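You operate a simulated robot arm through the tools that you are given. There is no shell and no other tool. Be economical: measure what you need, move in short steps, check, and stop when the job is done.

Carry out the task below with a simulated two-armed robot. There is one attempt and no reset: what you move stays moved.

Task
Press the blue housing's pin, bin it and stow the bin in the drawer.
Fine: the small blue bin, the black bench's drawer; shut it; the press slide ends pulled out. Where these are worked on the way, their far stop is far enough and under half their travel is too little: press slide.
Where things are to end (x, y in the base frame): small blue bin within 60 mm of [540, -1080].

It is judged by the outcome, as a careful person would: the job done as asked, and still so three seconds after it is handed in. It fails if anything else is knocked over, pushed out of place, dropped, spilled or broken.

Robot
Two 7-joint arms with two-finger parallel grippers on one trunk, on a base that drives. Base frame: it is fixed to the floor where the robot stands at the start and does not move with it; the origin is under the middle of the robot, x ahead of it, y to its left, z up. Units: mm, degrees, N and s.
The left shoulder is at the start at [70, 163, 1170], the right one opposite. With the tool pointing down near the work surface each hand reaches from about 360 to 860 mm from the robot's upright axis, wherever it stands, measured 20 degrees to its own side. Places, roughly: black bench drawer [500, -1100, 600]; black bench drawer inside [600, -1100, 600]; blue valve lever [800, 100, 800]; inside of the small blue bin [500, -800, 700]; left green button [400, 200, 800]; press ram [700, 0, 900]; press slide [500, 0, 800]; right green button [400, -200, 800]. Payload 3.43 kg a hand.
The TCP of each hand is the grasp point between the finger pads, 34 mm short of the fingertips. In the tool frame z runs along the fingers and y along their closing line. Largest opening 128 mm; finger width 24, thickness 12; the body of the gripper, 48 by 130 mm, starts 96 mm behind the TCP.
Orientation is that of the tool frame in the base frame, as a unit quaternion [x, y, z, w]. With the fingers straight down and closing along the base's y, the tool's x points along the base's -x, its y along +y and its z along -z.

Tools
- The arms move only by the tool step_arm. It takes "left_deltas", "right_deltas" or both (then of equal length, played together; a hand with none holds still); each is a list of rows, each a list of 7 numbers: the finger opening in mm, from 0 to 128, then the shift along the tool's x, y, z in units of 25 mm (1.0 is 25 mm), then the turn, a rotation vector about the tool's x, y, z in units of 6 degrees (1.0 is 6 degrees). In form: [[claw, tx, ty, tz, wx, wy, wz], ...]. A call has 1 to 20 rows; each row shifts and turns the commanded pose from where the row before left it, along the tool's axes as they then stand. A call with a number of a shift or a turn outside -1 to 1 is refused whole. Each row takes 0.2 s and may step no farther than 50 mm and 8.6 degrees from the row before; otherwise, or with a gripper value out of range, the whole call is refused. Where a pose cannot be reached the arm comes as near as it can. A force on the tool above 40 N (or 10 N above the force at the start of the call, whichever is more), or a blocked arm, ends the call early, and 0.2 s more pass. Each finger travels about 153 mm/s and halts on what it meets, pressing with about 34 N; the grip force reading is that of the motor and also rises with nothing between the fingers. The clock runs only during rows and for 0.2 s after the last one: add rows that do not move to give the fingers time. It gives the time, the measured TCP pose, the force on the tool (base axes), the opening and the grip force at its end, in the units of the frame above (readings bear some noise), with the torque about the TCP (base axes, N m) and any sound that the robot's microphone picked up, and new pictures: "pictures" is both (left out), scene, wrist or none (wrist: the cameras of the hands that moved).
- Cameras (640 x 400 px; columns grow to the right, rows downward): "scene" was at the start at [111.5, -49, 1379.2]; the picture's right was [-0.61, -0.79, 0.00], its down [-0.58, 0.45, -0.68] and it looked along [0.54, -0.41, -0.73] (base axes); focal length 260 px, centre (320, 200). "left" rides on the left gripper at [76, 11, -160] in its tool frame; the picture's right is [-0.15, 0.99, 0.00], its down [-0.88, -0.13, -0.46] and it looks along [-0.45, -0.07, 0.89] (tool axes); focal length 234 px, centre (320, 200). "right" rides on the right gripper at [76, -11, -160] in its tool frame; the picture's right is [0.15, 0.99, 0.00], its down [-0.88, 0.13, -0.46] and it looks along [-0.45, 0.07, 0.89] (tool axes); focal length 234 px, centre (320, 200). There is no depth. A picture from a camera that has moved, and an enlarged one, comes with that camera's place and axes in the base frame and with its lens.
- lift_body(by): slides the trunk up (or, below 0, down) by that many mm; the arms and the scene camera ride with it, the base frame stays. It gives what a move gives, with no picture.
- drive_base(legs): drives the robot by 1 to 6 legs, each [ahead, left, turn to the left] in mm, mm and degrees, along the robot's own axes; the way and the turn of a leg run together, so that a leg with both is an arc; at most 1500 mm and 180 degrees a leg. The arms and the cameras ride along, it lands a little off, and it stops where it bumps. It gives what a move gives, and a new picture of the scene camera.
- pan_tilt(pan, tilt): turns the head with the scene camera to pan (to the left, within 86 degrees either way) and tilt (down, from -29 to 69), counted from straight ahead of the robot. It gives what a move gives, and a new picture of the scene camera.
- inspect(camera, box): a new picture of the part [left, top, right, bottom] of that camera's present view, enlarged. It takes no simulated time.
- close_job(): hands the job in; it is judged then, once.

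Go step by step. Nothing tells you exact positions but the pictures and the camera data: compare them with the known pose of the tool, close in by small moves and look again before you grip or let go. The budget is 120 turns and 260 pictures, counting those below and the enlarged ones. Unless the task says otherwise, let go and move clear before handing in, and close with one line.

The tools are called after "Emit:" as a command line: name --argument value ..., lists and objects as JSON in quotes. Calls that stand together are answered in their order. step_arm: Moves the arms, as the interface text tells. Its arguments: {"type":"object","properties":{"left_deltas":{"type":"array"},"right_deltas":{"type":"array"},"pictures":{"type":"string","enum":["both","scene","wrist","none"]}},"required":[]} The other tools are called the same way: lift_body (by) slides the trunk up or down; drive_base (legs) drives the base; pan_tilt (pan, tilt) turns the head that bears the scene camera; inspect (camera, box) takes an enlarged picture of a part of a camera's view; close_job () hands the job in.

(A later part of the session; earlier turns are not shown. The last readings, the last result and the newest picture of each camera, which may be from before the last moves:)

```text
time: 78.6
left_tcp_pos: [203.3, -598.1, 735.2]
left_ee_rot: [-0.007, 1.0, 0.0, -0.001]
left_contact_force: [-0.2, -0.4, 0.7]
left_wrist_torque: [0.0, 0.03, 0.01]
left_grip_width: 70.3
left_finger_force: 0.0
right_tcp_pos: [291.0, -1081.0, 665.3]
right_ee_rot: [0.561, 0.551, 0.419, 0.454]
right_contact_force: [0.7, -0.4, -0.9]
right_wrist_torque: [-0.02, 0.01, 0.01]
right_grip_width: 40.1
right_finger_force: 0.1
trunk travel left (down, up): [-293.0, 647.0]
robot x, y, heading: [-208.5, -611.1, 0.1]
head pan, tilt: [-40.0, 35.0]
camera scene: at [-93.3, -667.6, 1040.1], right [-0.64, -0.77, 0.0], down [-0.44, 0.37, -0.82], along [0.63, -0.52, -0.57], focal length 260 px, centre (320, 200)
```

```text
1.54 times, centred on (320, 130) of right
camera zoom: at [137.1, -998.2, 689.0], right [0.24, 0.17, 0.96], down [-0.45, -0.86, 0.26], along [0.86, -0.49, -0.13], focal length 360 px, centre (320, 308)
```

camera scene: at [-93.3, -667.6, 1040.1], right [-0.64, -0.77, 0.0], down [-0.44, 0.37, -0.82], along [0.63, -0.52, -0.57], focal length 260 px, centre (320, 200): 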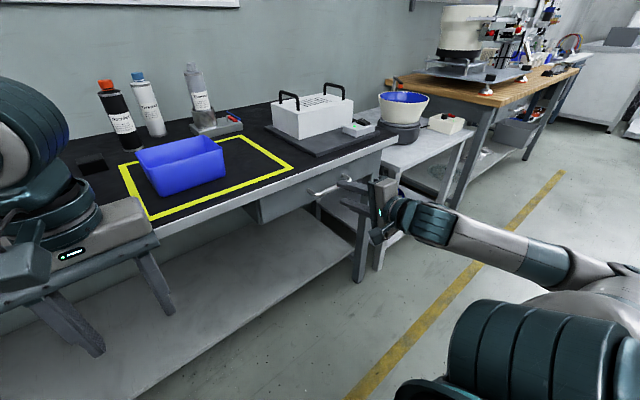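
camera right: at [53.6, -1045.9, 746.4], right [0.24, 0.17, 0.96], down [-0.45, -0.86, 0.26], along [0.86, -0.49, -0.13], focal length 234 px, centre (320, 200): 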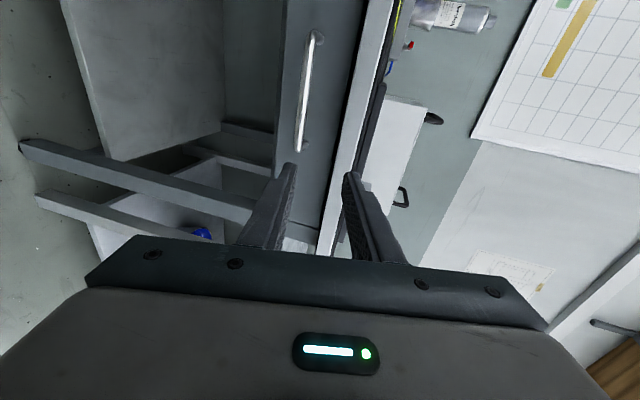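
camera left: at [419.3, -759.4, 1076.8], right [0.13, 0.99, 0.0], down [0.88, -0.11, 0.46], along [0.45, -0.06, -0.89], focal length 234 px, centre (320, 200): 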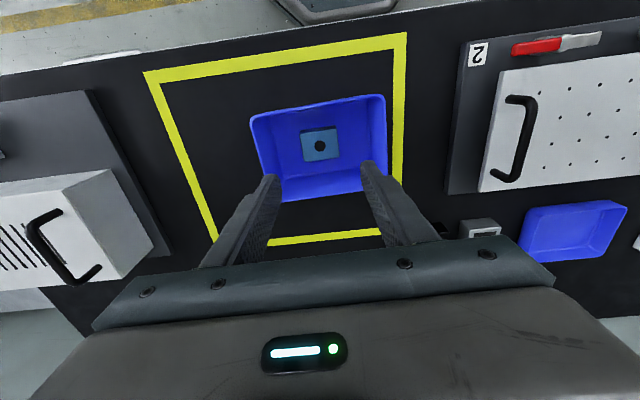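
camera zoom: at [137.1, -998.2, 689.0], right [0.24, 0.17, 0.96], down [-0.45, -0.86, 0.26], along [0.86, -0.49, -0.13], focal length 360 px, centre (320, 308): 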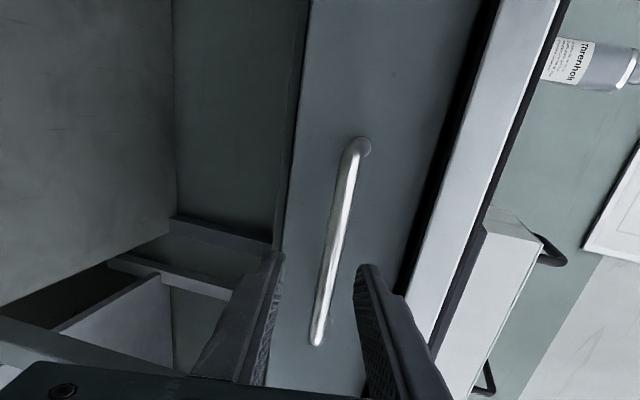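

The bar is centred between the fingers. Driving forward 42 mm and then closing.

Emit:
drive_base --legs '[[42, 0, 0]]'

Emit:
step_arm --right_deltas '[[20, 0, 0, 0, 0, 0, 0], [0, 0, 0, 0, 0, 0, 0], [0, 0, 0, 0, 0, 0, 0]]' --pictures "wrist"

```text
time: 79.5
left_tcp_pos: [245.1, -598.6, 735.3]
left_ee_rot: [-0.007, 1.0, 0.001, -0.001]
left_contact_force: [1.4, 0.8, 1.0]
left_wrist_torque: [0.0, 0.02, -0.02]
left_grip_width: 70.2
left_finger_force: 0.1
right_tcp_pos: [333.9, -1082.2, 665.1]
right_ee_rot: [0.56, 0.551, 0.418, 0.455]
right_contact_force: [0.6, 1.1, 0.4]
right_wrist_torque: [-0.05, 0.02, 0.03]
right_grip_width: 39.9
right_finger_force: 0.1
trunk travel left (down, up): [-293.0, 647.0]
robot x, y, heading: [-167.1, -612.8, 0.2]
head pan, tilt: [-40.0, 35.0]
camera scene: at [-51.6, -667.4, 1040.1], right [-0.64, -0.77, 0.0], down [-0.44, 0.37, -0.82], along [0.63, -0.52, -0.57], focal length 260 px, centre (320, 200)
```

scene: 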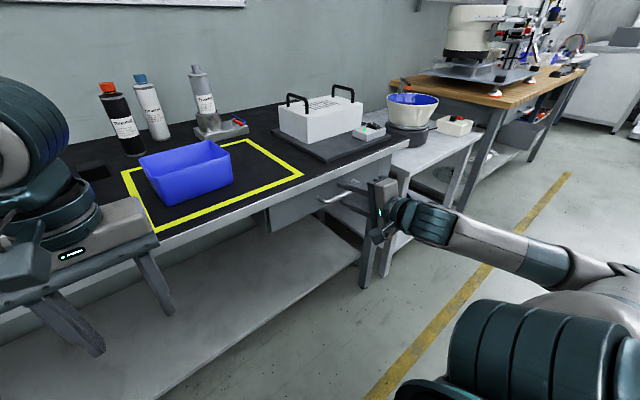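

```text
time: 80.3
left_tcp_pos: [244.3, -599.3, 736.0]
left_ee_rot: [-0.007, 1.0, 0.001, 0.0]
left_contact_force: [-0.7, -0.2, -0.1]
left_wrist_torque: [0.03, 0.02, -0.02]
left_grip_width: 70.1
left_finger_force: 0.0
right_tcp_pos: [332.1, -1081.6, 663.2]
right_ee_rot: [0.562, 0.551, 0.419, 0.453]
right_contact_force: [-10.8, 6.1, -16.2]
right_wrist_torque: [1.02, 0.41, -0.73]
right_grip_width: 12.0
right_finger_force: 44.7
trunk travel left (down, up): [-293.0, 647.0]
robot x, y, heading: [-169.0, -614.7, 0.1]
head pan, tilt: [-40.0, 35.0]
camera right: at [177.7, -998.4, 687.7], right [0.25, 0.16, 0.96], down [-0.45, -0.86, 0.26], along [0.86, -0.49, -0.14], focal length 234 px, centre (320, 200)
```

right: 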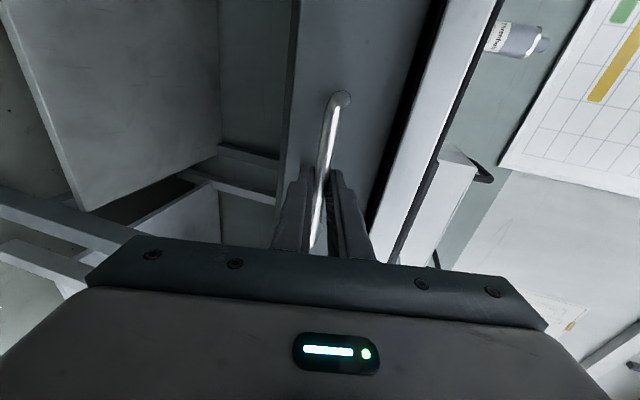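

Bar is gripped. Pulling by reversing the base, a short test first.

Emit:
drive_base --legs '[[-100, 0, 0]]'

```text
time: 81.5
left_tcp_pos: [147.8, -599.0, 734.3]
left_ee_rot: [-0.009, 1.0, 0.0, -0.001]
left_contact_force: [0.3, -0.6, -0.2]
left_wrist_torque: [0.01, 0.01, 0.02]
left_grip_width: 70.1
left_finger_force: 0.1
right_tcp_pos: [236.1, -1081.8, 663.5]
right_ee_rot: [0.562, 0.552, 0.419, 0.451]
right_contact_force: [-1.0, 7.0, -26.5]
right_wrist_torque: [1.09, 0.46, -0.27]
right_grip_width: 11.6
right_finger_force: 45.2
trunk travel left (down, up): [-293.0, 647.0]
robot x, y, heading: [-267.5, -610.6, 0.5]
head pan, tilt: [-40.0, 35.0]
camera scene: at [-148.6, -669.1, 1039.8], right [-0.64, -0.77, 0.0], down [-0.44, 0.37, -0.82], along [0.63, -0.52, -0.58], focal length 260 px, centre (320, 200)
```

scene: 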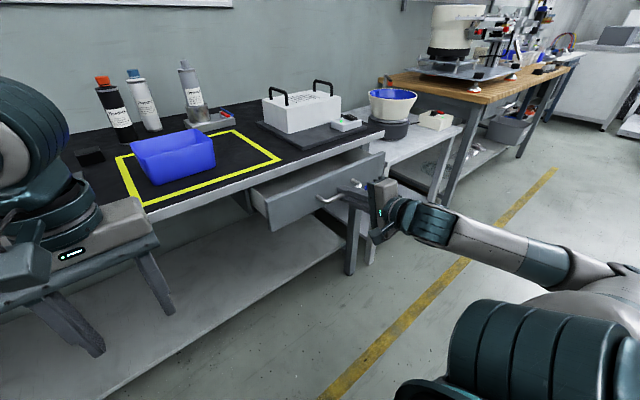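

The drawer is opening smoothly. Another 160 mm.

Emit:
drive_base --legs '[[-160, 0, 0]]'

```text
time: 82.9
left_tcp_pos: [-12.7, -599.8, 734.9]
left_ee_rot: [-0.009, 1.0, 0.001, -0.001]
left_contact_force: [-0.3, -0.7, 0.0]
left_wrist_torque: [0.01, 0.0, -0.01]
left_grip_width: 69.8
left_finger_force: 0.1
right_tcp_pos: [75.7, -1082.4, 663.1]
right_ee_rot: [0.562, 0.553, 0.419, 0.451]
right_contact_force: [-1.9, 8.8, -15.5]
right_wrist_torque: [1.13, 0.29, -0.16]
right_grip_width: 12.0
right_finger_force: 45.0
trunk travel left (down, up): [-293.0, 647.0]
robot x, y, heading: [-422.9, -608.9, 0.5]
head pan, tilt: [-40.0, 35.0]
camera scene: at [-310.0, -669.3, 1040.0], right [-0.64, -0.77, 0.0], down [-0.44, 0.37, -0.82], along [0.63, -0.52, -0.57], focal length 260 px, centre (320, 200)
```

scene: 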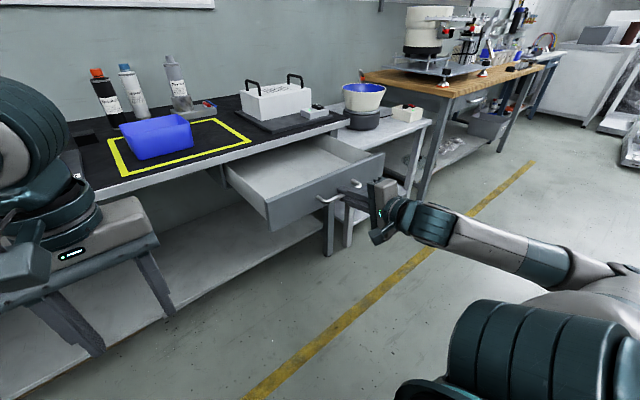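

Drawer is open about 257 mm. I'll try another 40 mm for hand clearance at the bench edge.

Emit:
drive_base --legs '[[-40, 0, 0]]'

Emit:
inspect --camera "scene" --box '[200, 110, 420, 250]'

```text
time: 83.8
left_tcp_pos: [-53.4, -599.5, 736.0]
left_ee_rot: [-0.008, 1.0, 0.0, -0.001]
left_contact_force: [-0.2, 0.1, -0.5]
left_wrist_torque: [0.01, -0.01, 0.02]
left_grip_width: 70.1
left_finger_force: 0.0
right_tcp_pos: [33.1, -1082.0, 662.8]
right_ee_rot: [0.563, 0.553, 0.418, 0.45]
right_contact_force: [-1.2, 3.3, -5.7]
right_wrist_torque: [1.01, 0.15, -0.36]
right_grip_width: 11.7
right_finger_force: 45.4
trunk travel left (down, up): [-293.0, 647.0]
robot x, y, heading: [-467.5, -611.1, 0.3]
head pan, tilt: [-40.0, 35.0]
camera scene: at [-350.9, -669.3, 1040.1], right [-0.64, -0.77, 0.0], down [-0.44, 0.37, -0.82], along [0.63, -0.52, -0.57], focal length 260 px, centre (320, 200)
```

scene: 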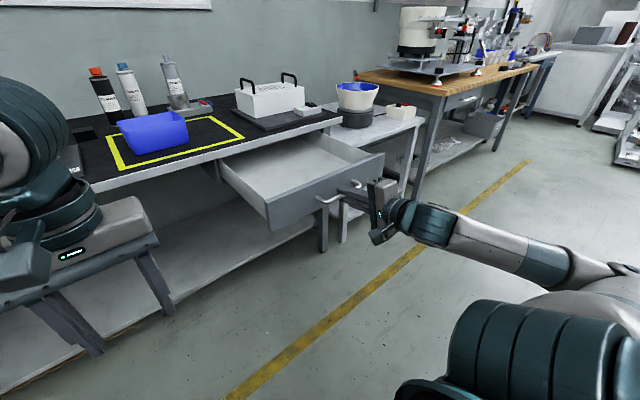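

```text
2.86 times, centred on (310, 180) of scene
camera zoom: at [-350.9, -669.3, 1040.1], right [-0.64, -0.77, 0.0], down [-0.44, 0.37, -0.82], along [0.63, -0.52, -0.57], focal length 742 px, centre (349, 257)
```

zoom: 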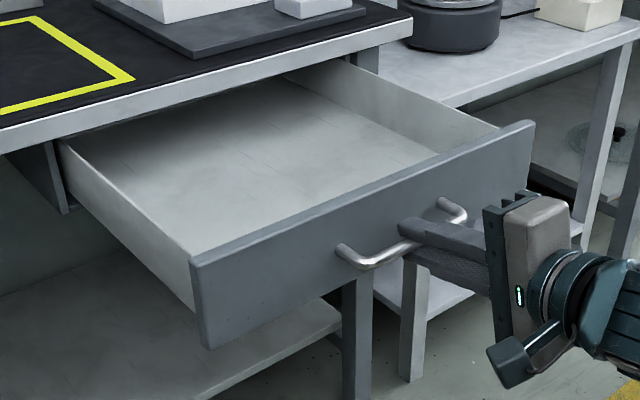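

The drawer is open ~299 mm and empty, so the bin should go down at x≈241, y≈−1080. Releasing the bar and backing the hand off.

Emit:
step_arm --right_deltas '[[40, 0, 0, 0, 0, 0, 0], [50, 0, 0, 0, 0, 0, 0], [50, 0, 0, -0.8, 0, 0, 0], [50, 0, 0, -0.8, 0, 0, 0], [50, 0, 0, -0.8, 0, 0, 0], [50, 0, 0, 0, 0, 0, 0]]' --pictures "scene"

```text
time: 85.2
left_tcp_pos: [-53.6, -600.5, 735.8]
left_ee_rot: [-0.008, 1.0, 0.0, -0.001]
left_contact_force: [-0.1, 0.3, 1.0]
left_wrist_torque: [0.01, 0.0, 0.01]
left_grip_width: 69.8
left_finger_force: 0.0
right_tcp_pos: [-0.6, -1110.1, 668.4]
right_ee_rot: [0.561, 0.553, 0.42, 0.451]
right_contact_force: [-0.4, -0.3, 0.7]
right_wrist_torque: [0.0, 0.0, 0.0]
right_grip_width: 50.1
right_finger_force: 0.0
right hand out of reach, approached as far as the arm can: row 3, 4, 5
trunk travel left (down, up): [-293.0, 647.0]
robot x, y, heading: [-467.7, -614.9, 0.0]
head pan, tilt: [-40.0, 35.0]
camera scene: at [-351.0, -669.0, 1040.2], right [-0.64, -0.77, 0.0], down [-0.44, 0.37, -0.82], along [0.63, -0.52, -0.57], focal length 260 px, centre (320, 200)
```

scene: 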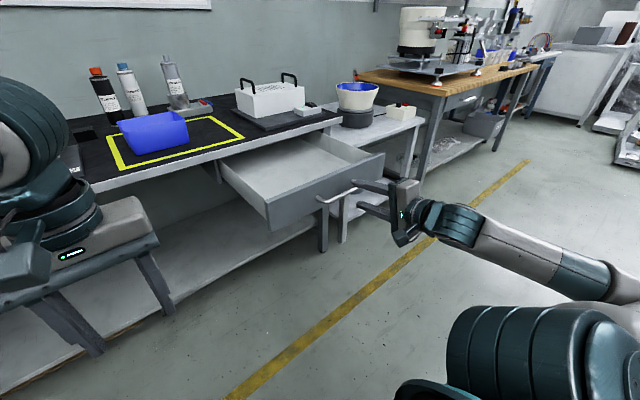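

Clear of the bar. Raising the trunk back, then pitching the right hand straight down (closing along x, as needed to span the bin).

Emit:
lift_body --by 357

Emit:
step_arm --right_deltas '[[60, 0, 0, 0, 1, 0, 0], [60, 0, 0, 0, 1, 0, 0], [60, 0, 0, 0, 1, 0, 0], [60, 0, 0, 0, 1, 0, 0], [60, 0, 0, 0, 1, 0, 0], [60, 0, 0, 0, 1, 0, 0], [60, 0, 0, 0, 1, 0, 0], [80, 0, 0, 0, 1, 0, 0], [100, 0, 0, 0, 1, 0, 0], [120, 0, 0, 0, 1, 0, 0], [128, 0, 0, 0, 1, 0, 0], [128, 0, 0, 0, 1, 0, 0], [128, 0, 0, 0, 0.7, 0, 0], [128, 0, 0, 0, 0, 0, 0]]' --pictures "scene"

```text
time: 88.6
left_tcp_pos: [-53.0, -600.1, 1092.1]
left_ee_rot: [-0.007, 1.0, 0.0, 0.0]
left_contact_force: [-0.1, -0.6, -0.3]
left_wrist_torque: [0.02, 0.03, -0.01]
left_grip_width: 69.7
left_finger_force: 0.1
right_tcp_pos: [0.0, -1110.3, 1023.7]
right_ee_rot: [0.562, 0.553, 0.419, 0.451]
right_contact_force: [1.3, 0.1, 0.2]
right_wrist_torque: [-0.01, 0.02, 0.0]
right_grip_width: 50.0
right_finger_force: 0.1
trunk travel left (down, up): [-650.0, 290.0]
robot x, y, heading: [-469.0, -613.4, 0.6]
head pan, tilt: [-40.0, 35.0]
```

```text
time: 91.6
left_tcp_pos: [-53.4, -599.6, 1093.0]
left_ee_rot: [-0.008, 1.0, 0.0, -0.001]
left_contact_force: [0.6, 0.0, -0.4]
left_wrist_torque: [-0.01, 0.0, 0.0]
left_grip_width: 69.9
left_finger_force: 0.0
right_tcp_pos: [0.6, -1109.2, 1024.3]
right_ee_rot: [0.72, 0.694, -0.012, 0.008]
right_contact_force: [0.2, 0.1, 0.0]
right_wrist_torque: [-0.01, 0.0, -0.01]
right_grip_width: 128.3
right_finger_force: 0.1
trunk travel left (down, up): [-650.0, 290.0]
robot x, y, heading: [-464.9, -609.5, 0.1]
head pan, tilt: [-40.0, 35.0]
camera scene: at [-351.3, -669.1, 1397.2], right [-0.64, -0.77, 0.0], down [-0.44, 0.37, -0.82], along [0.63, -0.52, -0.57], focal length 260 px, centre (320, 200)
```

scene: 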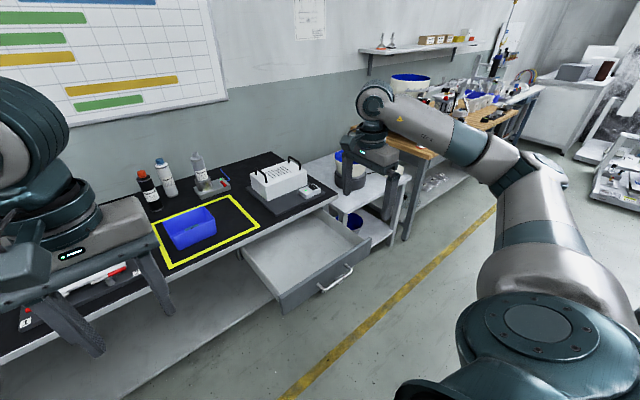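

The hand is vertical and open. Driving forward 365 mm so both bin and drawer are in reach, and trimming yaw to the bin's ~3° turn.

Emit:
drive_base --legs '[[365, 0, 0]]'

Emit:
step_arm --right_deltas '[[128, 0, 0, 0, 0, 0.27, -0.46], [128, 0, 0, 0, 0, 0, -0.46], [128, 1, 0, 0, 0, 0, 0], [128, 1, 0, 0, 0, 0, 0], [128, 1, 0, 0, 0, 0, 0], [128, 1, 0, 0, 0, 0, 0], [128, 1, 0, 0, 0, 0, 0], [128, 1, 0, 0, 0, 0, 0], [128, 1, 0, 0, 0, 0, 0], [128, 1, 0, 0, 0, 0, 0], [128, 0, 0, 0, 0, 0, 0]]'

```text
time: 94.0
left_tcp_pos: [312.3, -597.1, 1092.4]
left_ee_rot: [-0.008, 1.0, 0.0, -0.001]
left_contact_force: [-0.4, -0.2, -0.6]
left_wrist_torque: [0.04, 0.01, -0.01]
left_grip_width: 70.0
left_finger_force: 0.2
right_tcp_pos: [366.7, -1108.7, 1024.9]
right_ee_rot: [0.72, 0.694, -0.011, 0.009]
right_contact_force: [0.1, 1.4, -0.6]
right_wrist_torque: [-0.01, 0.02, -0.01]
right_grip_width: 128.1
right_finger_force: 0.2
trunk travel left (down, up): [-650.0, 290.0]
robot x, y, heading: [-106.5, -611.8, 0.5]
head pan, tilt: [-40.0, 35.0]
camera scene: at [14.2, -666.6, 1397.2], right [-0.64, -0.77, 0.0], down [-0.44, 0.37, -0.82], along [0.63, -0.52, -0.57], focal length 260 px, centre (320, 200)
```

scene: 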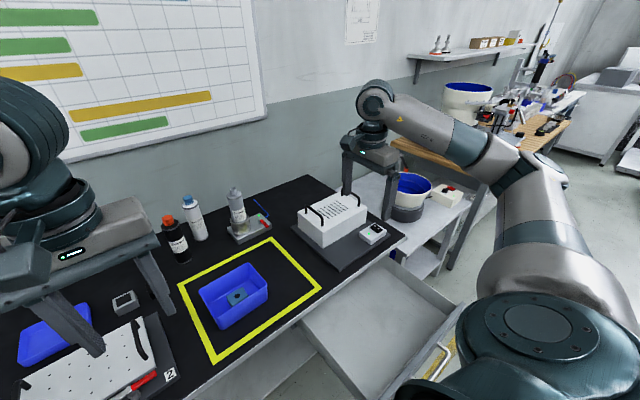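

```text
time: 96.4
left_tcp_pos: [312.0, -599.1, 1093.1]
left_ee_rot: [-0.008, 1.0, 0.001, 0.0]
left_contact_force: [-0.4, 0.4, -0.9]
left_wrist_torque: [-0.01, 0.01, 0.0]
left_grip_width: 69.9
left_finger_force: 0.0
right_tcp_pos: [355.0, -907.7, 1025.2]
right_ee_rot: [0.686, 0.728, -0.001, -0.002]
right_contact_force: [0.2, -1.0, 0.4]
right_wrist_torque: [0.02, 0.0, -0.03]
right_grip_width: 128.0
right_finger_force: 0.1
trunk travel left (down, up): [-650.0, 290.0]
robot x, y, heading: [-102.3, -611.9, 0.1]
head pan, tilt: [-40.0, 35.0]
camera scene: at [13.7, -667.3, 1397.2], right [-0.64, -0.77, 0.0], down [-0.44, 0.37, -0.82], along [0.63, -0.52, -0.57], focal length 260 px, centre (320, 200)
camera right: at [339.6, -832.1, 1184.2], right [0.98, 0.2, 0.0], down [0.18, -0.87, 0.45], along [0.09, -0.45, -0.89], focal length 234 px, centre (320, 200)
```

scene: 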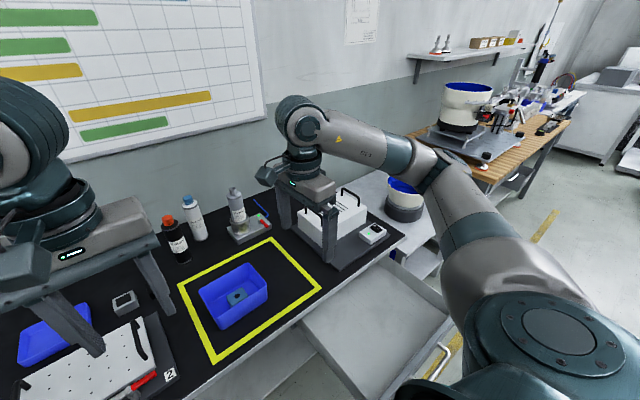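
right: 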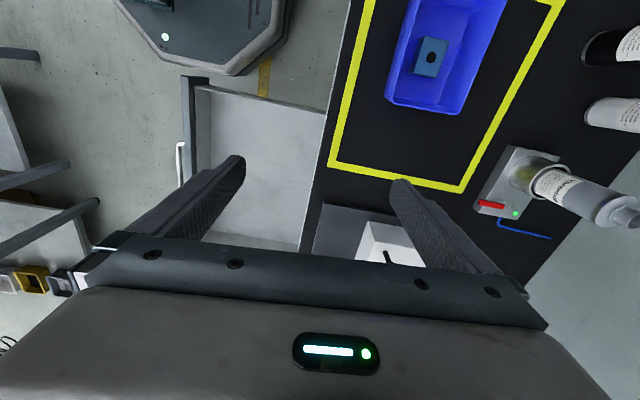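

Yaw now matches the bin. Moving above the bin.

Emit:
step_arm --right_deltas '[[128, 0.883, 0.982, 0, 0, 0, 0], [128, 0.883, 0.982, 0, 0, 0, 0], [128, 0.883, 0.982, 0, 0, 0, 0], [128, 0.883, 0.982, 0, 0, 0, 0], [128, 0.883, 0.982, 0, 0, 0, 0], [128, 0.883, 0.982, 0, 0, 0, 0], [128, 0, 0, 1, 0, 0, 0], [128, 0, 0, 1, 0, 0, 0], [128, 0, 0, 1, 0, 0, 0], [128, 0, 0, 1, 0, 0, 0], [128, 0, 0, 0, 0, 0, 0]]'

```text
time: 98.8
left_tcp_pos: [312.0, -597.0, 1093.1]
left_ee_rot: [-0.008, 1.0, 0.0, 0.0]
left_contact_force: [0.3, -0.8, 0.1]
left_wrist_torque: [0.0, -0.03, -0.04]
left_grip_width: 69.9
left_finger_force: 0.0
right_tcp_pos: [492.3, -768.5, 922.4]
right_ee_rot: [0.686, 0.728, -0.002, -0.002]
right_contact_force: [-0.5, -0.1, -0.6]
right_wrist_torque: [-0.02, 0.0, 0.0]
right_grip_width: 128.1
right_finger_force: 0.1
trunk travel left (down, up): [-650.0, 290.0]
robot x, y, heading: [-100.6, -610.2, 0.5]
head pan, tilt: [-40.0, 35.0]
camera scene: at [14.0, -666.1, 1397.2], right [-0.64, -0.77, 0.0], down [-0.44, 0.37, -0.82], along [0.63, -0.52, -0.57], focal length 260 px, centre (320, 200)
camera right: at [476.2, -692.5, 1082.1], right [0.98, 0.21, 0.0], down [0.19, -0.87, 0.45], along [0.09, -0.45, -0.89], focal length 234 px, centre (320, 200)
```

scene: 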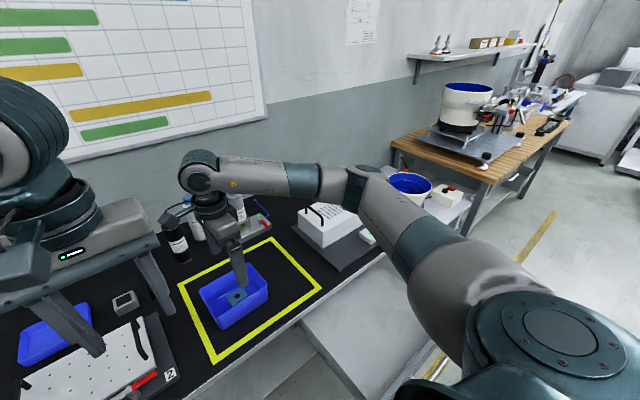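
right: 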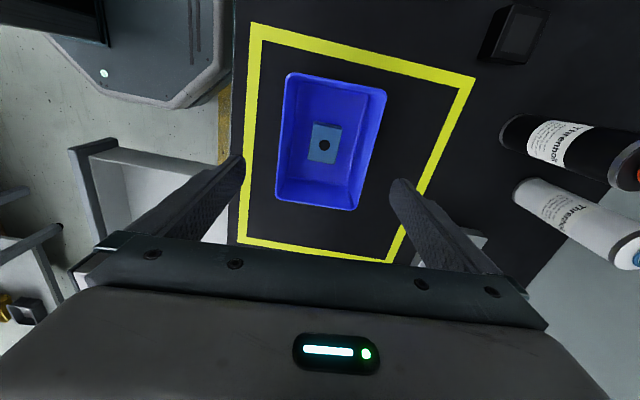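

Bin rim centre reads (497, −766.5). Correcting 5 mm and coming down to just above the rim to check the finger clearances.

Emit:
step_arm --right_deltas '[[128, 0.08, 0.19, 1, 0, 0, 0], [128, 0, 0, 1, 0, 0, 0], [128, 0, 0, 0.8, 0, 0, 0], [128, 0, 0, 0, 0, 0, 0]]'

Emit:
inspect --camera "right" --box '[180, 80, 460, 260]'

```text
time: 99.8
left_tcp_pos: [311.9, -597.5, 1092.3]
left_ee_rot: [-0.008, 1.0, 0.0, 0.0]
left_contact_force: [0.5, 1.3, 0.4]
left_wrist_torque: [0.0, -0.01, 0.01]
left_grip_width: 70.0
left_finger_force: 0.1
right_tcp_pos: [496.4, -766.9, 851.8]
right_ee_rot: [0.686, 0.728, -0.002, -0.002]
right_contact_force: [0.7, 1.1, 0.0]
right_wrist_torque: [-0.01, -0.01, 0.0]
right_grip_width: 127.9
right_finger_force: 0.0
trunk travel left (down, up): [-650.0, 290.0]
robot x, y, heading: [-102.6, -609.7, 0.4]
head pan, tilt: [-40.0, 35.0]
camera scene: at [14.1, -666.4, 1397.2], right [-0.64, -0.77, 0.0], down [-0.44, 0.37, -0.82], along [0.63, -0.52, -0.57], focal length 260 px, centre (320, 200)
camera right: at [480.9, -690.9, 1011.4], right [0.98, 0.21, 0.0], down [0.18, -0.87, 0.45], along [0.09, -0.45, -0.89], focal length 234 px, centre (320, 200)
```

scene: 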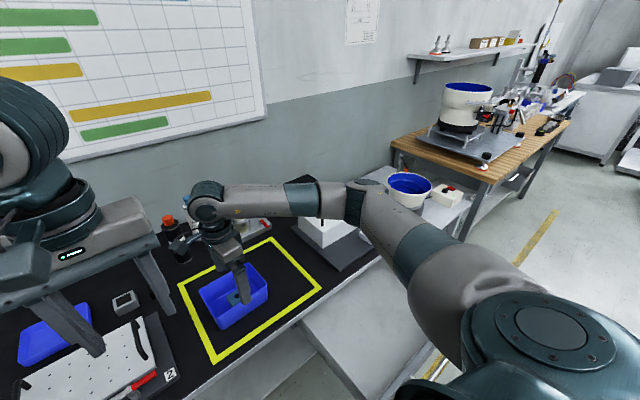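
right: 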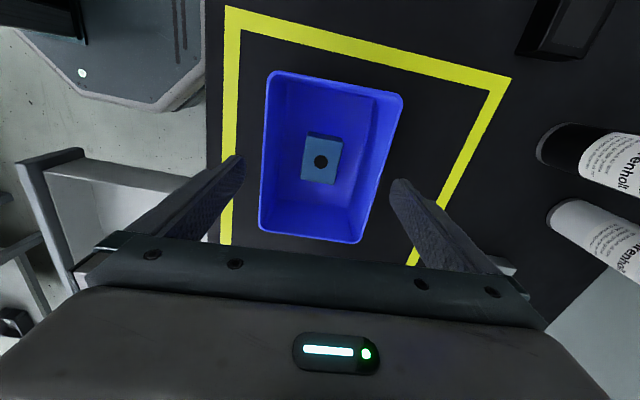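

```text
2.22 times, centred on (320, 170) of right
camera zoom: at [480.9, -690.9, 1011.4], right [0.98, 0.21, 0.0], down [0.18, -0.87, 0.45], along [0.09, -0.45, -0.89], focal length 520 px, centre (320, 267)
```

zoom: 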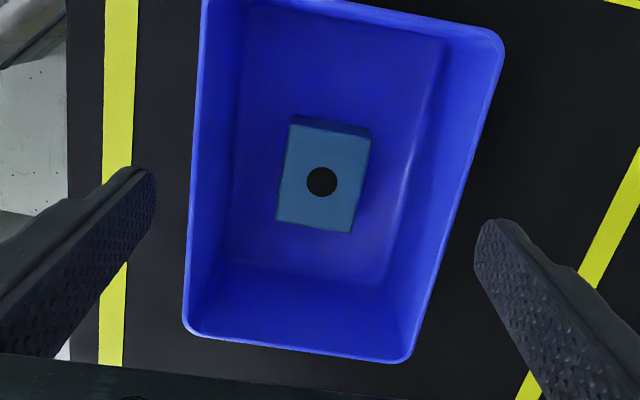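

Left gap is larger than right; shifting ~4.5 mm along +x, then descending and closing.

Emit:
step_arm --right_deltas '[[128, 0, 0.17, 0, 0, 0, 0], [128, 0, 0, 0.6, 0, 0, 0], [128, 0, 0, 0.6, 0, 0, 0], [128, 0, 0, 0.4, 0, 0, 0], [115, 0, 0, 0, 0, 0, 0], [100, 0, 0, 0, 0, 0, 0], [90, 0, 0, 0, 0, 0, 0], [90, 0, 0, 0, 0, 0, 0]]'

```text
time: 101.6
left_tcp_pos: [310.4, -597.5, 1092.6]
left_ee_rot: [-0.008, 1.0, 0.0, -0.001]
left_contact_force: [0.9, 0.0, 0.4]
left_wrist_torque: [-0.04, 0.04, 0.0]
left_grip_width: 70.2
left_finger_force: 0.0
right_tcp_pos: [501.0, -764.9, 813.2]
right_ee_rot: [0.686, 0.728, -0.001, -0.002]
right_contact_force: [-1.7, -0.8, 0.3]
right_wrist_torque: [0.01, -0.04, -0.03]
right_grip_width: 109.4
right_finger_force: 34.1
trunk travel left (down, up): [-650.0, 290.0]
robot x, y, heading: [-101.9, -604.8, 0.2]
head pan, tilt: [-40.0, 35.0]
camera scene: at [14.1, -666.7, 1397.2], right [-0.64, -0.77, 0.0], down [-0.44, 0.37, -0.82], along [0.63, -0.52, -0.57], focal length 260 px, centre (320, 200)
camera right: at [485.3, -690.1, 972.2], right [0.98, 0.21, 0.0], down [0.18, -0.87, 0.45], along [0.09, -0.45, -0.89], focal length 234 px, centre (320, 200)
```

scene: 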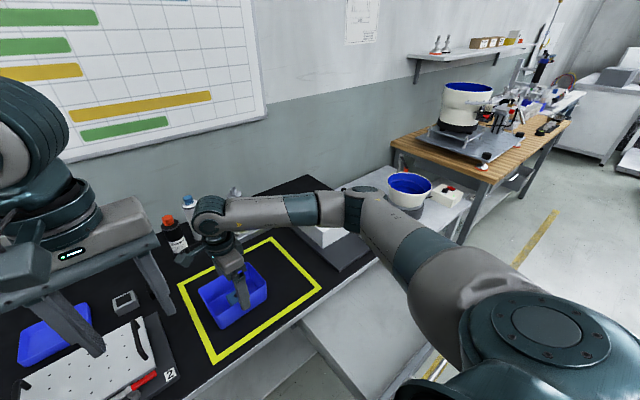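
right: 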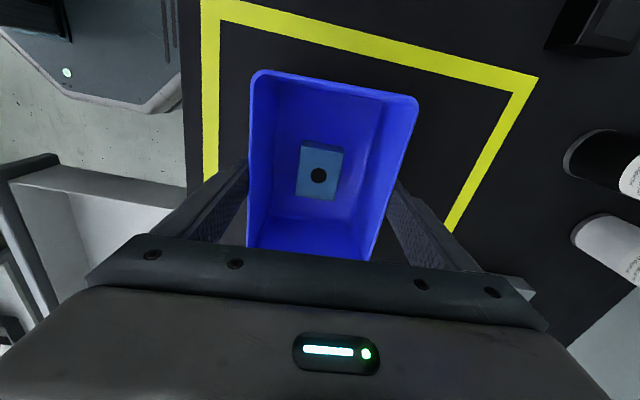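

The bin is held at 109 mm. Small lift to test.

Emit:
step_arm --right_deltas '[[90, 0, 0, -0.2, 0, 0, 0], [90, 0, 0, -0.4, 0, 0, 0], [90, 0, 0, -0.6, 0, 0, 0], [90, 0, 0, 0, 0, 0, 0]]'

```text
time: 102.6
left_tcp_pos: [312.1, -596.9, 1091.7]
left_ee_rot: [-0.007, 1.0, 0.0, -0.001]
left_contact_force: [-0.5, -0.1, 0.1]
left_wrist_torque: [-0.03, -0.01, -0.02]
left_grip_width: 70.0
left_finger_force: 0.0
right_tcp_pos: [500.0, -764.9, 844.0]
right_ee_rot: [0.685, 0.728, -0.001, -0.003]
right_contact_force: [0.0, 0.6, -2.3]
right_wrist_torque: [-0.03, 0.0, 0.01]
right_grip_width: 109.2
right_finger_force: 34.2
trunk travel left (down, up): [-650.0, 290.0]
robot x, y, heading: [-102.1, -610.5, 0.5]
head pan, tilt: [-40.0, 35.0]
camera scene: at [14.6, -666.7, 1397.1], right [-0.64, -0.77, 0.0], down [-0.44, 0.37, -0.82], along [0.63, -0.52, -0.57], focal length 260 px, centre (320, 200)
camera right: at [485.5, -689.2, 1003.0], right [0.98, 0.21, -0.01], down [0.19, -0.87, 0.45], along [0.09, -0.45, -0.89], focal length 234 px, centre (320, 200)
```

scene: 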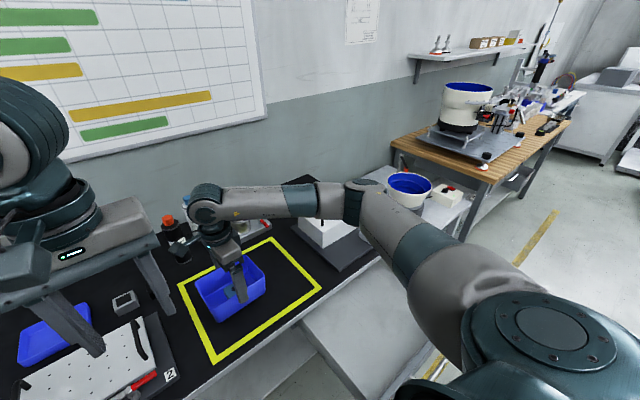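
right: 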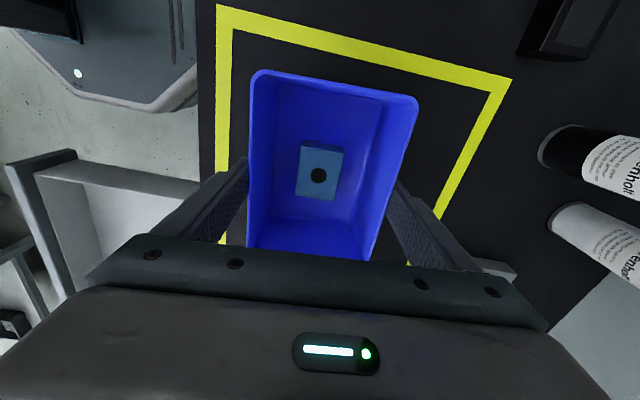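

The bin lifts level with the housing inside. Raising it and carrying it diagonally over to above the open drawer.

Emit:
step_arm --right_deltas '[[90, 0, 0, -0.9, 0, 0, 0], [90, 0, 0, -0.9, 0, 0, 0], [90, 0, 0, -0.9, 0, 0, 0], [90, 0, 0, -0.9, 0, 0, 0], [90, 0, 0, -0.9, 0, 0, 0], [90, -0.855, -0.793, 0, 0, 0, 0], [90, -0.855, -0.793, 0, 0, 0, 0], [90, -0.855, -0.793, 0, 0, 0, 0], [90, -0.855, -0.793, 0, 0, 0, 0], [90, -0.855, -0.793, 0, 0, 0, 0], [90, -0.855, -0.793, 0, 0, 0, 0], [90, -0.855, -0.793, 0, 0, 0, 0], [90, -0.855, -0.793, 0, 0, 0, 0], [90, -0.855, -0.793, 0, 0, 0, 0], [90, -0.855, -0.793, 0, 0, 0, 0], [90, -0.855, -0.793, 0, 0, 0, 0], [90, -0.855, -0.793, 0, 0, 0, 0], [90, -0.855, -0.793, 0, 0, 0, 0], [90, -0.855, -0.793, 0, 0, 0, 0], [90, 0, 0, 0, 0, 0, 0]]'

```text
time: 106.8
left_tcp_pos: [312.6, -598.4, 1093.1]
left_ee_rot: [-0.008, 1.0, 0.0, -0.001]
left_contact_force: [0.2, -0.6, 0.3]
left_wrist_torque: [0.05, 0.05, 0.03]
left_grip_width: 69.9
left_finger_force: 0.1
right_tcp_pos: [240.2, -1078.2, 957.4]
right_ee_rot: [0.685, 0.729, -0.002, -0.003]
right_contact_force: [0.9, 0.3, -3.8]
right_wrist_torque: [0.01, 0.03, 0.0]
right_grip_width: 109.2
right_finger_force: 33.6
trunk travel left (down, up): [-650.0, 290.0]
robot x, y, heading: [-100.9, -609.5, 0.2]
head pan, tilt: [-40.0, 35.0]
camera scene: at [15.5, -666.9, 1397.0], right [-0.64, -0.77, 0.0], down [-0.44, 0.37, -0.82], along [0.63, -0.52, -0.57], focal length 260 px, centre (320, 200)
camera right: at [226.0, -1003.5, 1115.7], right [0.98, 0.21, -0.01], down [0.19, -0.87, 0.45], along [0.09, -0.44, -0.89], focal length 234 px, centre (320, 200)
```

scene: 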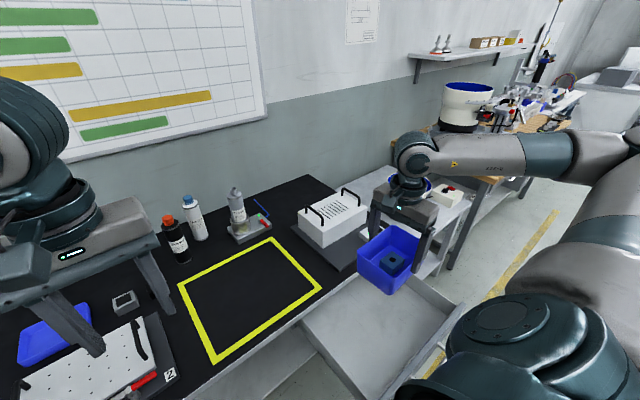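
right: 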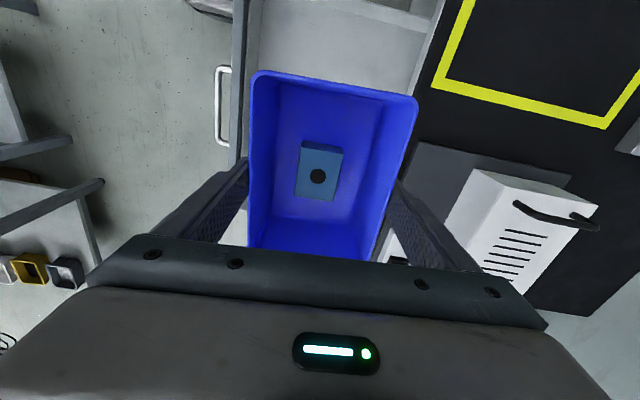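

Aligned over the drawer with ~59 mm to the bench edge. Lowering the bin most of the way.

Emit:
step_arm --right_deltas '[[90, 0, 0, 0.9, 0, 0, 0], [90, 0, 0, 0.9, 0, 0, 0], [90, 0, 0, 0.9, 0, 0, 0], [90, 0, 0, 0.9, 0, 0, 0], [90, 0, 0, 0.9, 0, 0, 0], [90, 0, 0, 0.9, 0, 0, 0], [90, 0, 0, 0.9, 0, 0, 0], [90, 0, 0, 0.9, 0, 0, 0], [90, 0, 0, 0.9, 0, 0, 0], [90, 0, 0, 0.9, 0, 0, 0], [90, 0, 0, 0, 0, 0, 0]]'

```text
time: 109.2
left_tcp_pos: [311.0, -597.2, 1093.3]
left_ee_rot: [-0.007, 1.0, 0.0, -0.001]
left_contact_force: [-0.7, 0.1, 0.3]
left_wrist_torque: [-0.03, 0.01, -0.02]
left_grip_width: 70.1
left_finger_force: 0.0
right_tcp_pos: [240.1, -1081.1, 732.4]
right_ee_rot: [0.686, 0.728, -0.001, -0.002]
right_contact_force: [-0.7, 0.7, -3.1]
right_wrist_torque: [-0.02, 0.02, -0.03]
right_grip_width: 109.0
right_finger_force: 33.7
trunk travel left (down, up): [-650.0, 290.0]
robot x, y, heading: [-101.4, -611.0, 0.4]
head pan, tilt: [-40.0, 35.0]
camera scene: at [14.1, -666.6, 1397.2], right [-0.64, -0.77, 0.0], down [-0.44, 0.37, -0.82], along [0.63, -0.52, -0.57], focal length 260 px, centre (320, 200)
camera right: at [225.6, -1005.9, 892.1], right [0.98, 0.21, 0.0], down [0.18, -0.87, 0.45], along [0.09, -0.45, -0.89], focal length 234 px, centre (320, 200)
```

scene: 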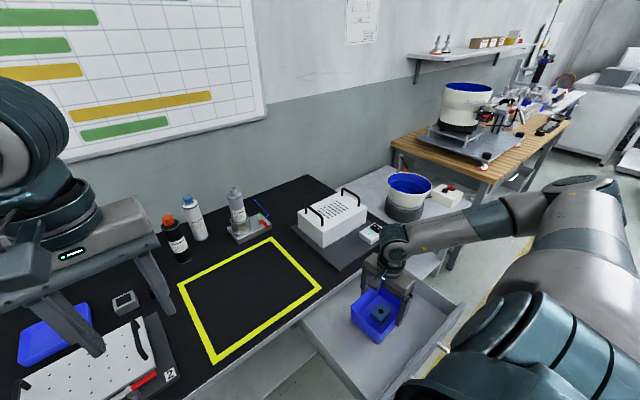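
right: 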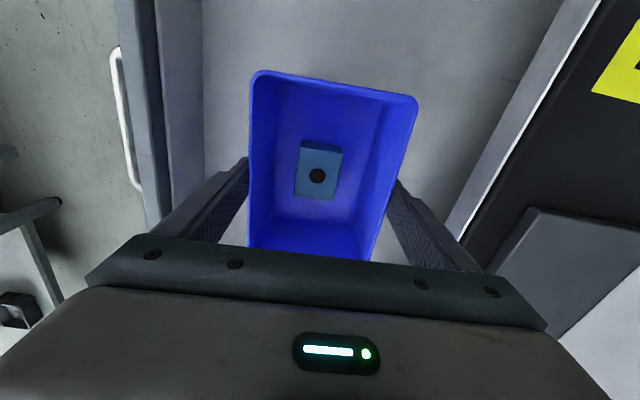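

Emit:
step_arm --right_deltas '[[90, 0, 0, 0.5, 0, 0, 0], [90, 0, 0, 0.4, 0, 0, 0], [90, 0, 0, 0.3, 0, 0, 0], [90, 0, 0, 0.2, 0, 0, 0], [90, 0, 0, 0.2, 0, 0, 0], [90, 0, 0, 0.15, 0, 0, 0], [90, 0, 0, 0.15, 0, 0, 0], [90, 0, 0, 0.15, 0, 0, 0], [90, 0, 0, 0, 0, 0, 0]]'

```text
time: 110.9
left_tcp_pos: [310.6, -595.6, 1093.4]
left_ee_rot: [-0.007, 1.0, -0.001, -0.001]
left_contact_force: [-0.4, 0.0, 0.7]
left_wrist_torque: [0.05, 0.02, 0.02]
left_grip_width: 69.9
left_finger_force: 0.0
right_tcp_pos: [243.3, -1079.5, 686.6]
right_ee_rot: [0.686, 0.728, 0.001, 0.0]
right_contact_force: [-0.6, 3.4, 25.2]
right_wrist_torque: [-0.66, 1.36, -0.19]
right_grip_width: 109.4
right_finger_force: 33.8
trunk travel left (down, up): [-650.0, 290.0]
robot x, y, heading: [-103.5, -609.2, 0.4]
head pan, tilt: [-40.0, 35.0]
stopped in row 8 (right hand): the force on the tool passed its limit (the readings are from after the stop); the commanded pose is now the measured one
camera scene: at [13.1, -664.8, 1397.3], right [-0.64, -0.77, 0.0], down [-0.44, 0.36, -0.82], along [0.63, -0.52, -0.57], focal length 260 px, centre (320, 200)
camera right: at [226.9, -1004.0, 845.8], right [0.98, 0.21, 0.0], down [0.18, -0.87, 0.46], along [0.1, -0.45, -0.89], focal length 234 px, centre (320, 200)
```

scene: 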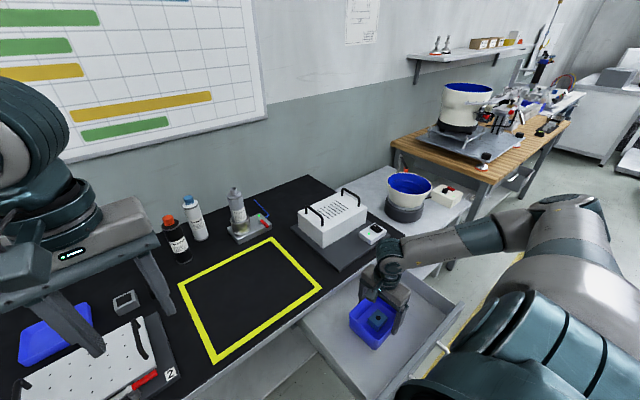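
right: 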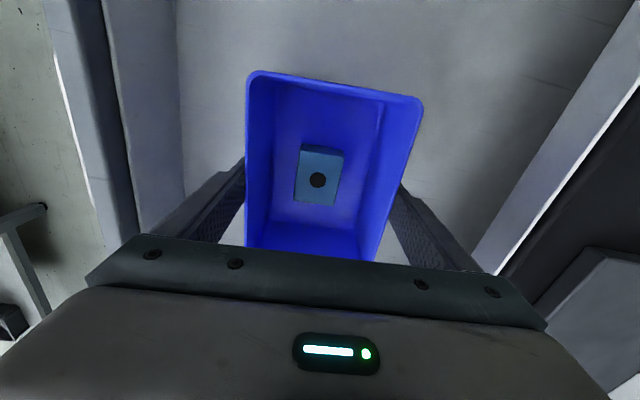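

The bin rests on the drawer floor. Opening and rising straight up.

Emit:
step_arm --right_deltas '[[112, 0, 0, -0.04, 0, 0, 0], [118, 0, 0, 0, 0, 0, 0], [124, 0, 0, 0, 0, 0, 0], [128, 0, 0, 0, 0, 0, 0], [128, 0, 0, 0, 0, 0, 0], [128, 0, 0, -0.4, 0, 0, 0], [128, 0, 0, -0.8, 0, 0, 0], [128, 0, 0, -1, 0, 0, 0], [128, 0, 0, -1, 0, 0, 0], [128, 0, 0, -1, 0, 0, 0], [128, 0, 0, -1, 0, 0, 0], [128, 0, 0, 0, 0, 0, 0]]'

```text
time: 113.5
left_tcp_pos: [312.1, -597.5, 1093.3]
left_ee_rot: [-0.008, 1.0, 0.001, -0.001]
left_contact_force: [-0.1, 0.0, 0.8]
left_wrist_torque: [0.04, 0.01, 0.02]
left_grip_width: 70.0
left_finger_force: 0.0
right_tcp_pos: [242.7, -1081.6, 816.4]
right_ee_rot: [0.685, 0.728, 0.001, -0.001]
right_contact_force: [-0.7, 0.8, 0.7]
right_wrist_torque: [0.02, -0.01, -0.01]
right_grip_width: 127.9
right_finger_force: 0.1
trunk travel left (down, up): [-650.0, 290.0]
robot x, y, heading: [-102.3, -609.8, 0.5]
head pan, tilt: [-40.0, 35.0]
camera scene: at [14.4, -667.1, 1397.1], right [-0.64, -0.77, 0.0], down [-0.44, 0.37, -0.82], along [0.63, -0.52, -0.57], focal length 260 px, centre (320, 200)
camera right: at [226.7, -1005.9, 974.7], right [0.98, 0.21, 0.0], down [0.18, -0.87, 0.45], along [0.09, -0.44, -0.89], focal length 234 px, centre (320, 200)
```

scene: 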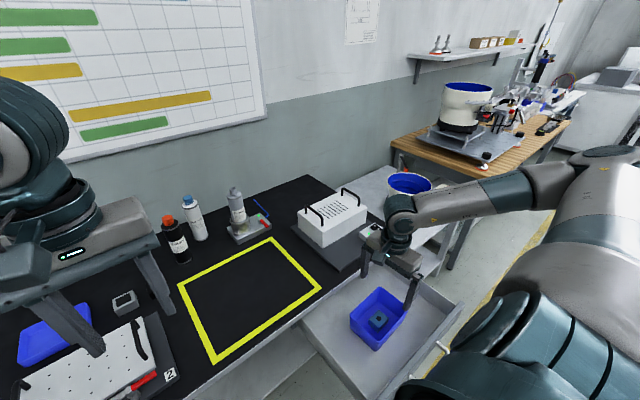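
right: 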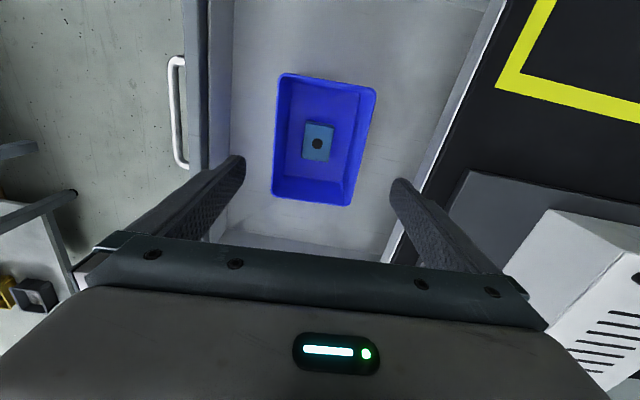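

The bin with the housing is in the drawer. I'll rise, close the fingers and turn the hand back to its normal yaw for pushing the drawer shut.

Emit:
step_arm --right_deltas '[[128, 0, 0, -1, 0, 0, 0], [128, 0, 0, -1, 0, 0, 0], [128, 0, 0, -1, 0, 0, 0], [100, 0, 0, 0, 0, 0, -0.96], [60, 0, 0, 0, 0, 0, -0.96], [30, 0, 0, 0, 0, 0, -0.96], [0, 0, 0, 0, 0, 0, -0.96], [0, 0, 0, 0, 0, 0, -0.96], [0, 0, 0, 0, 0, 0, -0.96], [0, 0, 0, 0, 0, 0, -0.96], [0, 0, 0, 0, 0, 0, -0.96], [0, 0, 0, 0, 0, 0, -0.96], [0, 0, 0, 0, 0, 0, -0.96], [0, 0, 0, 0, 0, 0, -0.96], [0, 0, 0, 0, 0, 0, -0.96], [0, 0, 0, 0, 0, 0, -0.96], [0, 0, 0, 0, 0, 0, -0.96], [0, 0, 0, 0, 0, 0, -0.96], [0, 0, 0, 0, 0, 0, 0]]' --pictures "wrist"

```text
time: 117.5
left_tcp_pos: [311.6, -596.6, 1092.9]
left_ee_rot: [-0.008, 1.0, 0.0, -0.001]
left_contact_force: [0.0, 0.0, 0.1]
left_wrist_torque: [-0.02, -0.03, -0.03]
left_grip_width: 70.2
left_finger_force: 0.1
right_tcp_pos: [241.7, -1081.5, 890.3]
right_ee_rot: [0.001, 1.0, 0.0, 0.0]
right_contact_force: [0.1, -1.0, 0.3]
right_wrist_torque: [-0.01, -0.05, 0.01]
right_grip_width: 0.0
right_finger_force: 32.6
trunk travel left (down, up): [-650.0, 290.0]
robot x, y, heading: [-100.1, -609.2, 0.3]
head pan, tilt: [-40.0, 35.0]
camera right: at [167.2, -1091.7, 1049.7], right [-0.14, 0.99, 0.0], down [0.88, 0.13, 0.46], along [0.45, 0.07, -0.89], focal length 234 px, centre (320, 200)
```

right: 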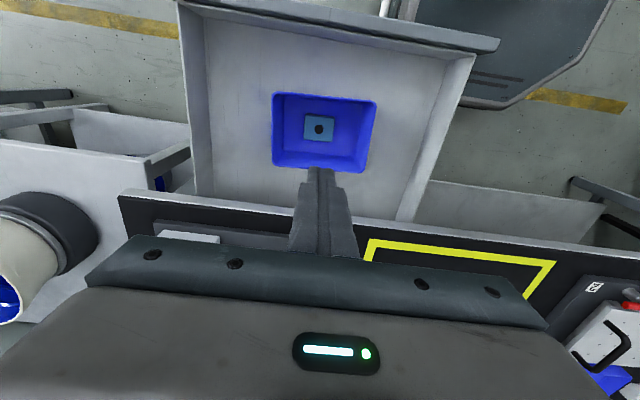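

Now moving in front of the drawer (x≈5), staying high.

Emit:
step_arm --right_deltas '[[0, 0.95, 0, 0, 0, 0, 0], [0, 0.95, 0, 0, 0, 0, 0], [0, 0.95, 0, 0, 0, 0, 0], [0, 0.95, 0, 0, 0, 0, 0], [0, 0.95, 0, 0, 0, 0, 0], [0, 0.95, 0, 0, 0, 0, 0], [0, 0.95, 0, 0, 0, 0, 0], [0, 0.95, 0, 0, 0, 0, 0], [0, 0.95, 0, 0, 0, 0, 0], [0, 0.95, 0, 0, 0, 0, 0], [0, 0, 0, 0, 0, 0, 0]]'

```text
time: 119.9
left_tcp_pos: [312.1, -597.9, 1092.2]
left_ee_rot: [-0.008, 1.0, 0.001, 0.0]
left_contact_force: [-0.3, -0.7, 0.6]
left_wrist_torque: [0.0, 0.02, -0.01]
left_grip_width: 70.2
left_finger_force: 0.1
right_tcp_pos: [40.9, -1147.6, 879.2]
right_ee_rot: [0.002, 1.0, 0.002, -0.001]
right_contact_force: [-0.3, 0.8, -0.2]
right_wrist_torque: [0.01, 0.03, -0.01]
right_grip_width: 0.0
right_finger_force: 32.9
right hand out of reach, approached as far as the arm can: row 4, 5, 6, 7, 8, 9, 10
trunk travel left (down, up): [-650.0, 290.0]
robot x, y, heading: [-97.6, -607.5, 0.4]
head pan, tilt: [-40.0, 35.0]
camera scene: at [14.6, -666.9, 1397.1], right [-0.64, -0.77, 0.0], down [-0.44, 0.37, -0.82], along [0.63, -0.52, -0.57], focal length 260 px, centre (320, 200)
camera right: at [-33.7, -1158.6, 1038.8], right [-0.14, 0.99, 0.0], down [0.88, 0.13, 0.46], along [0.45, 0.07, -0.89], focal length 234 px, centre (320, 200)
```

scene: 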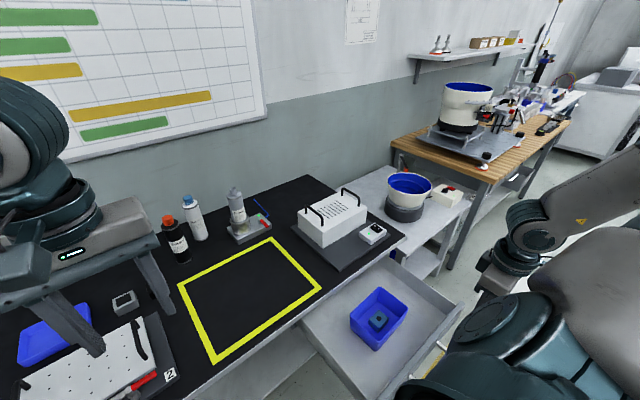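
right: 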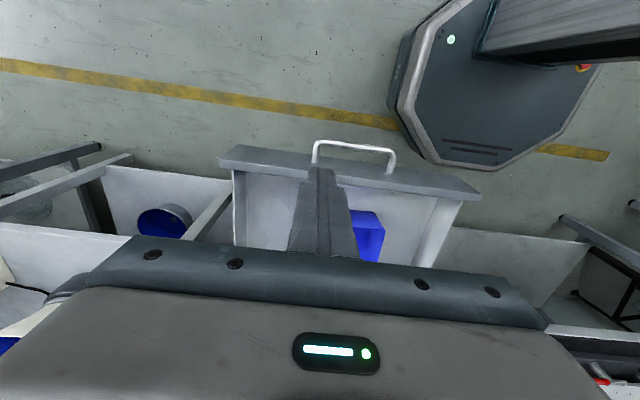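

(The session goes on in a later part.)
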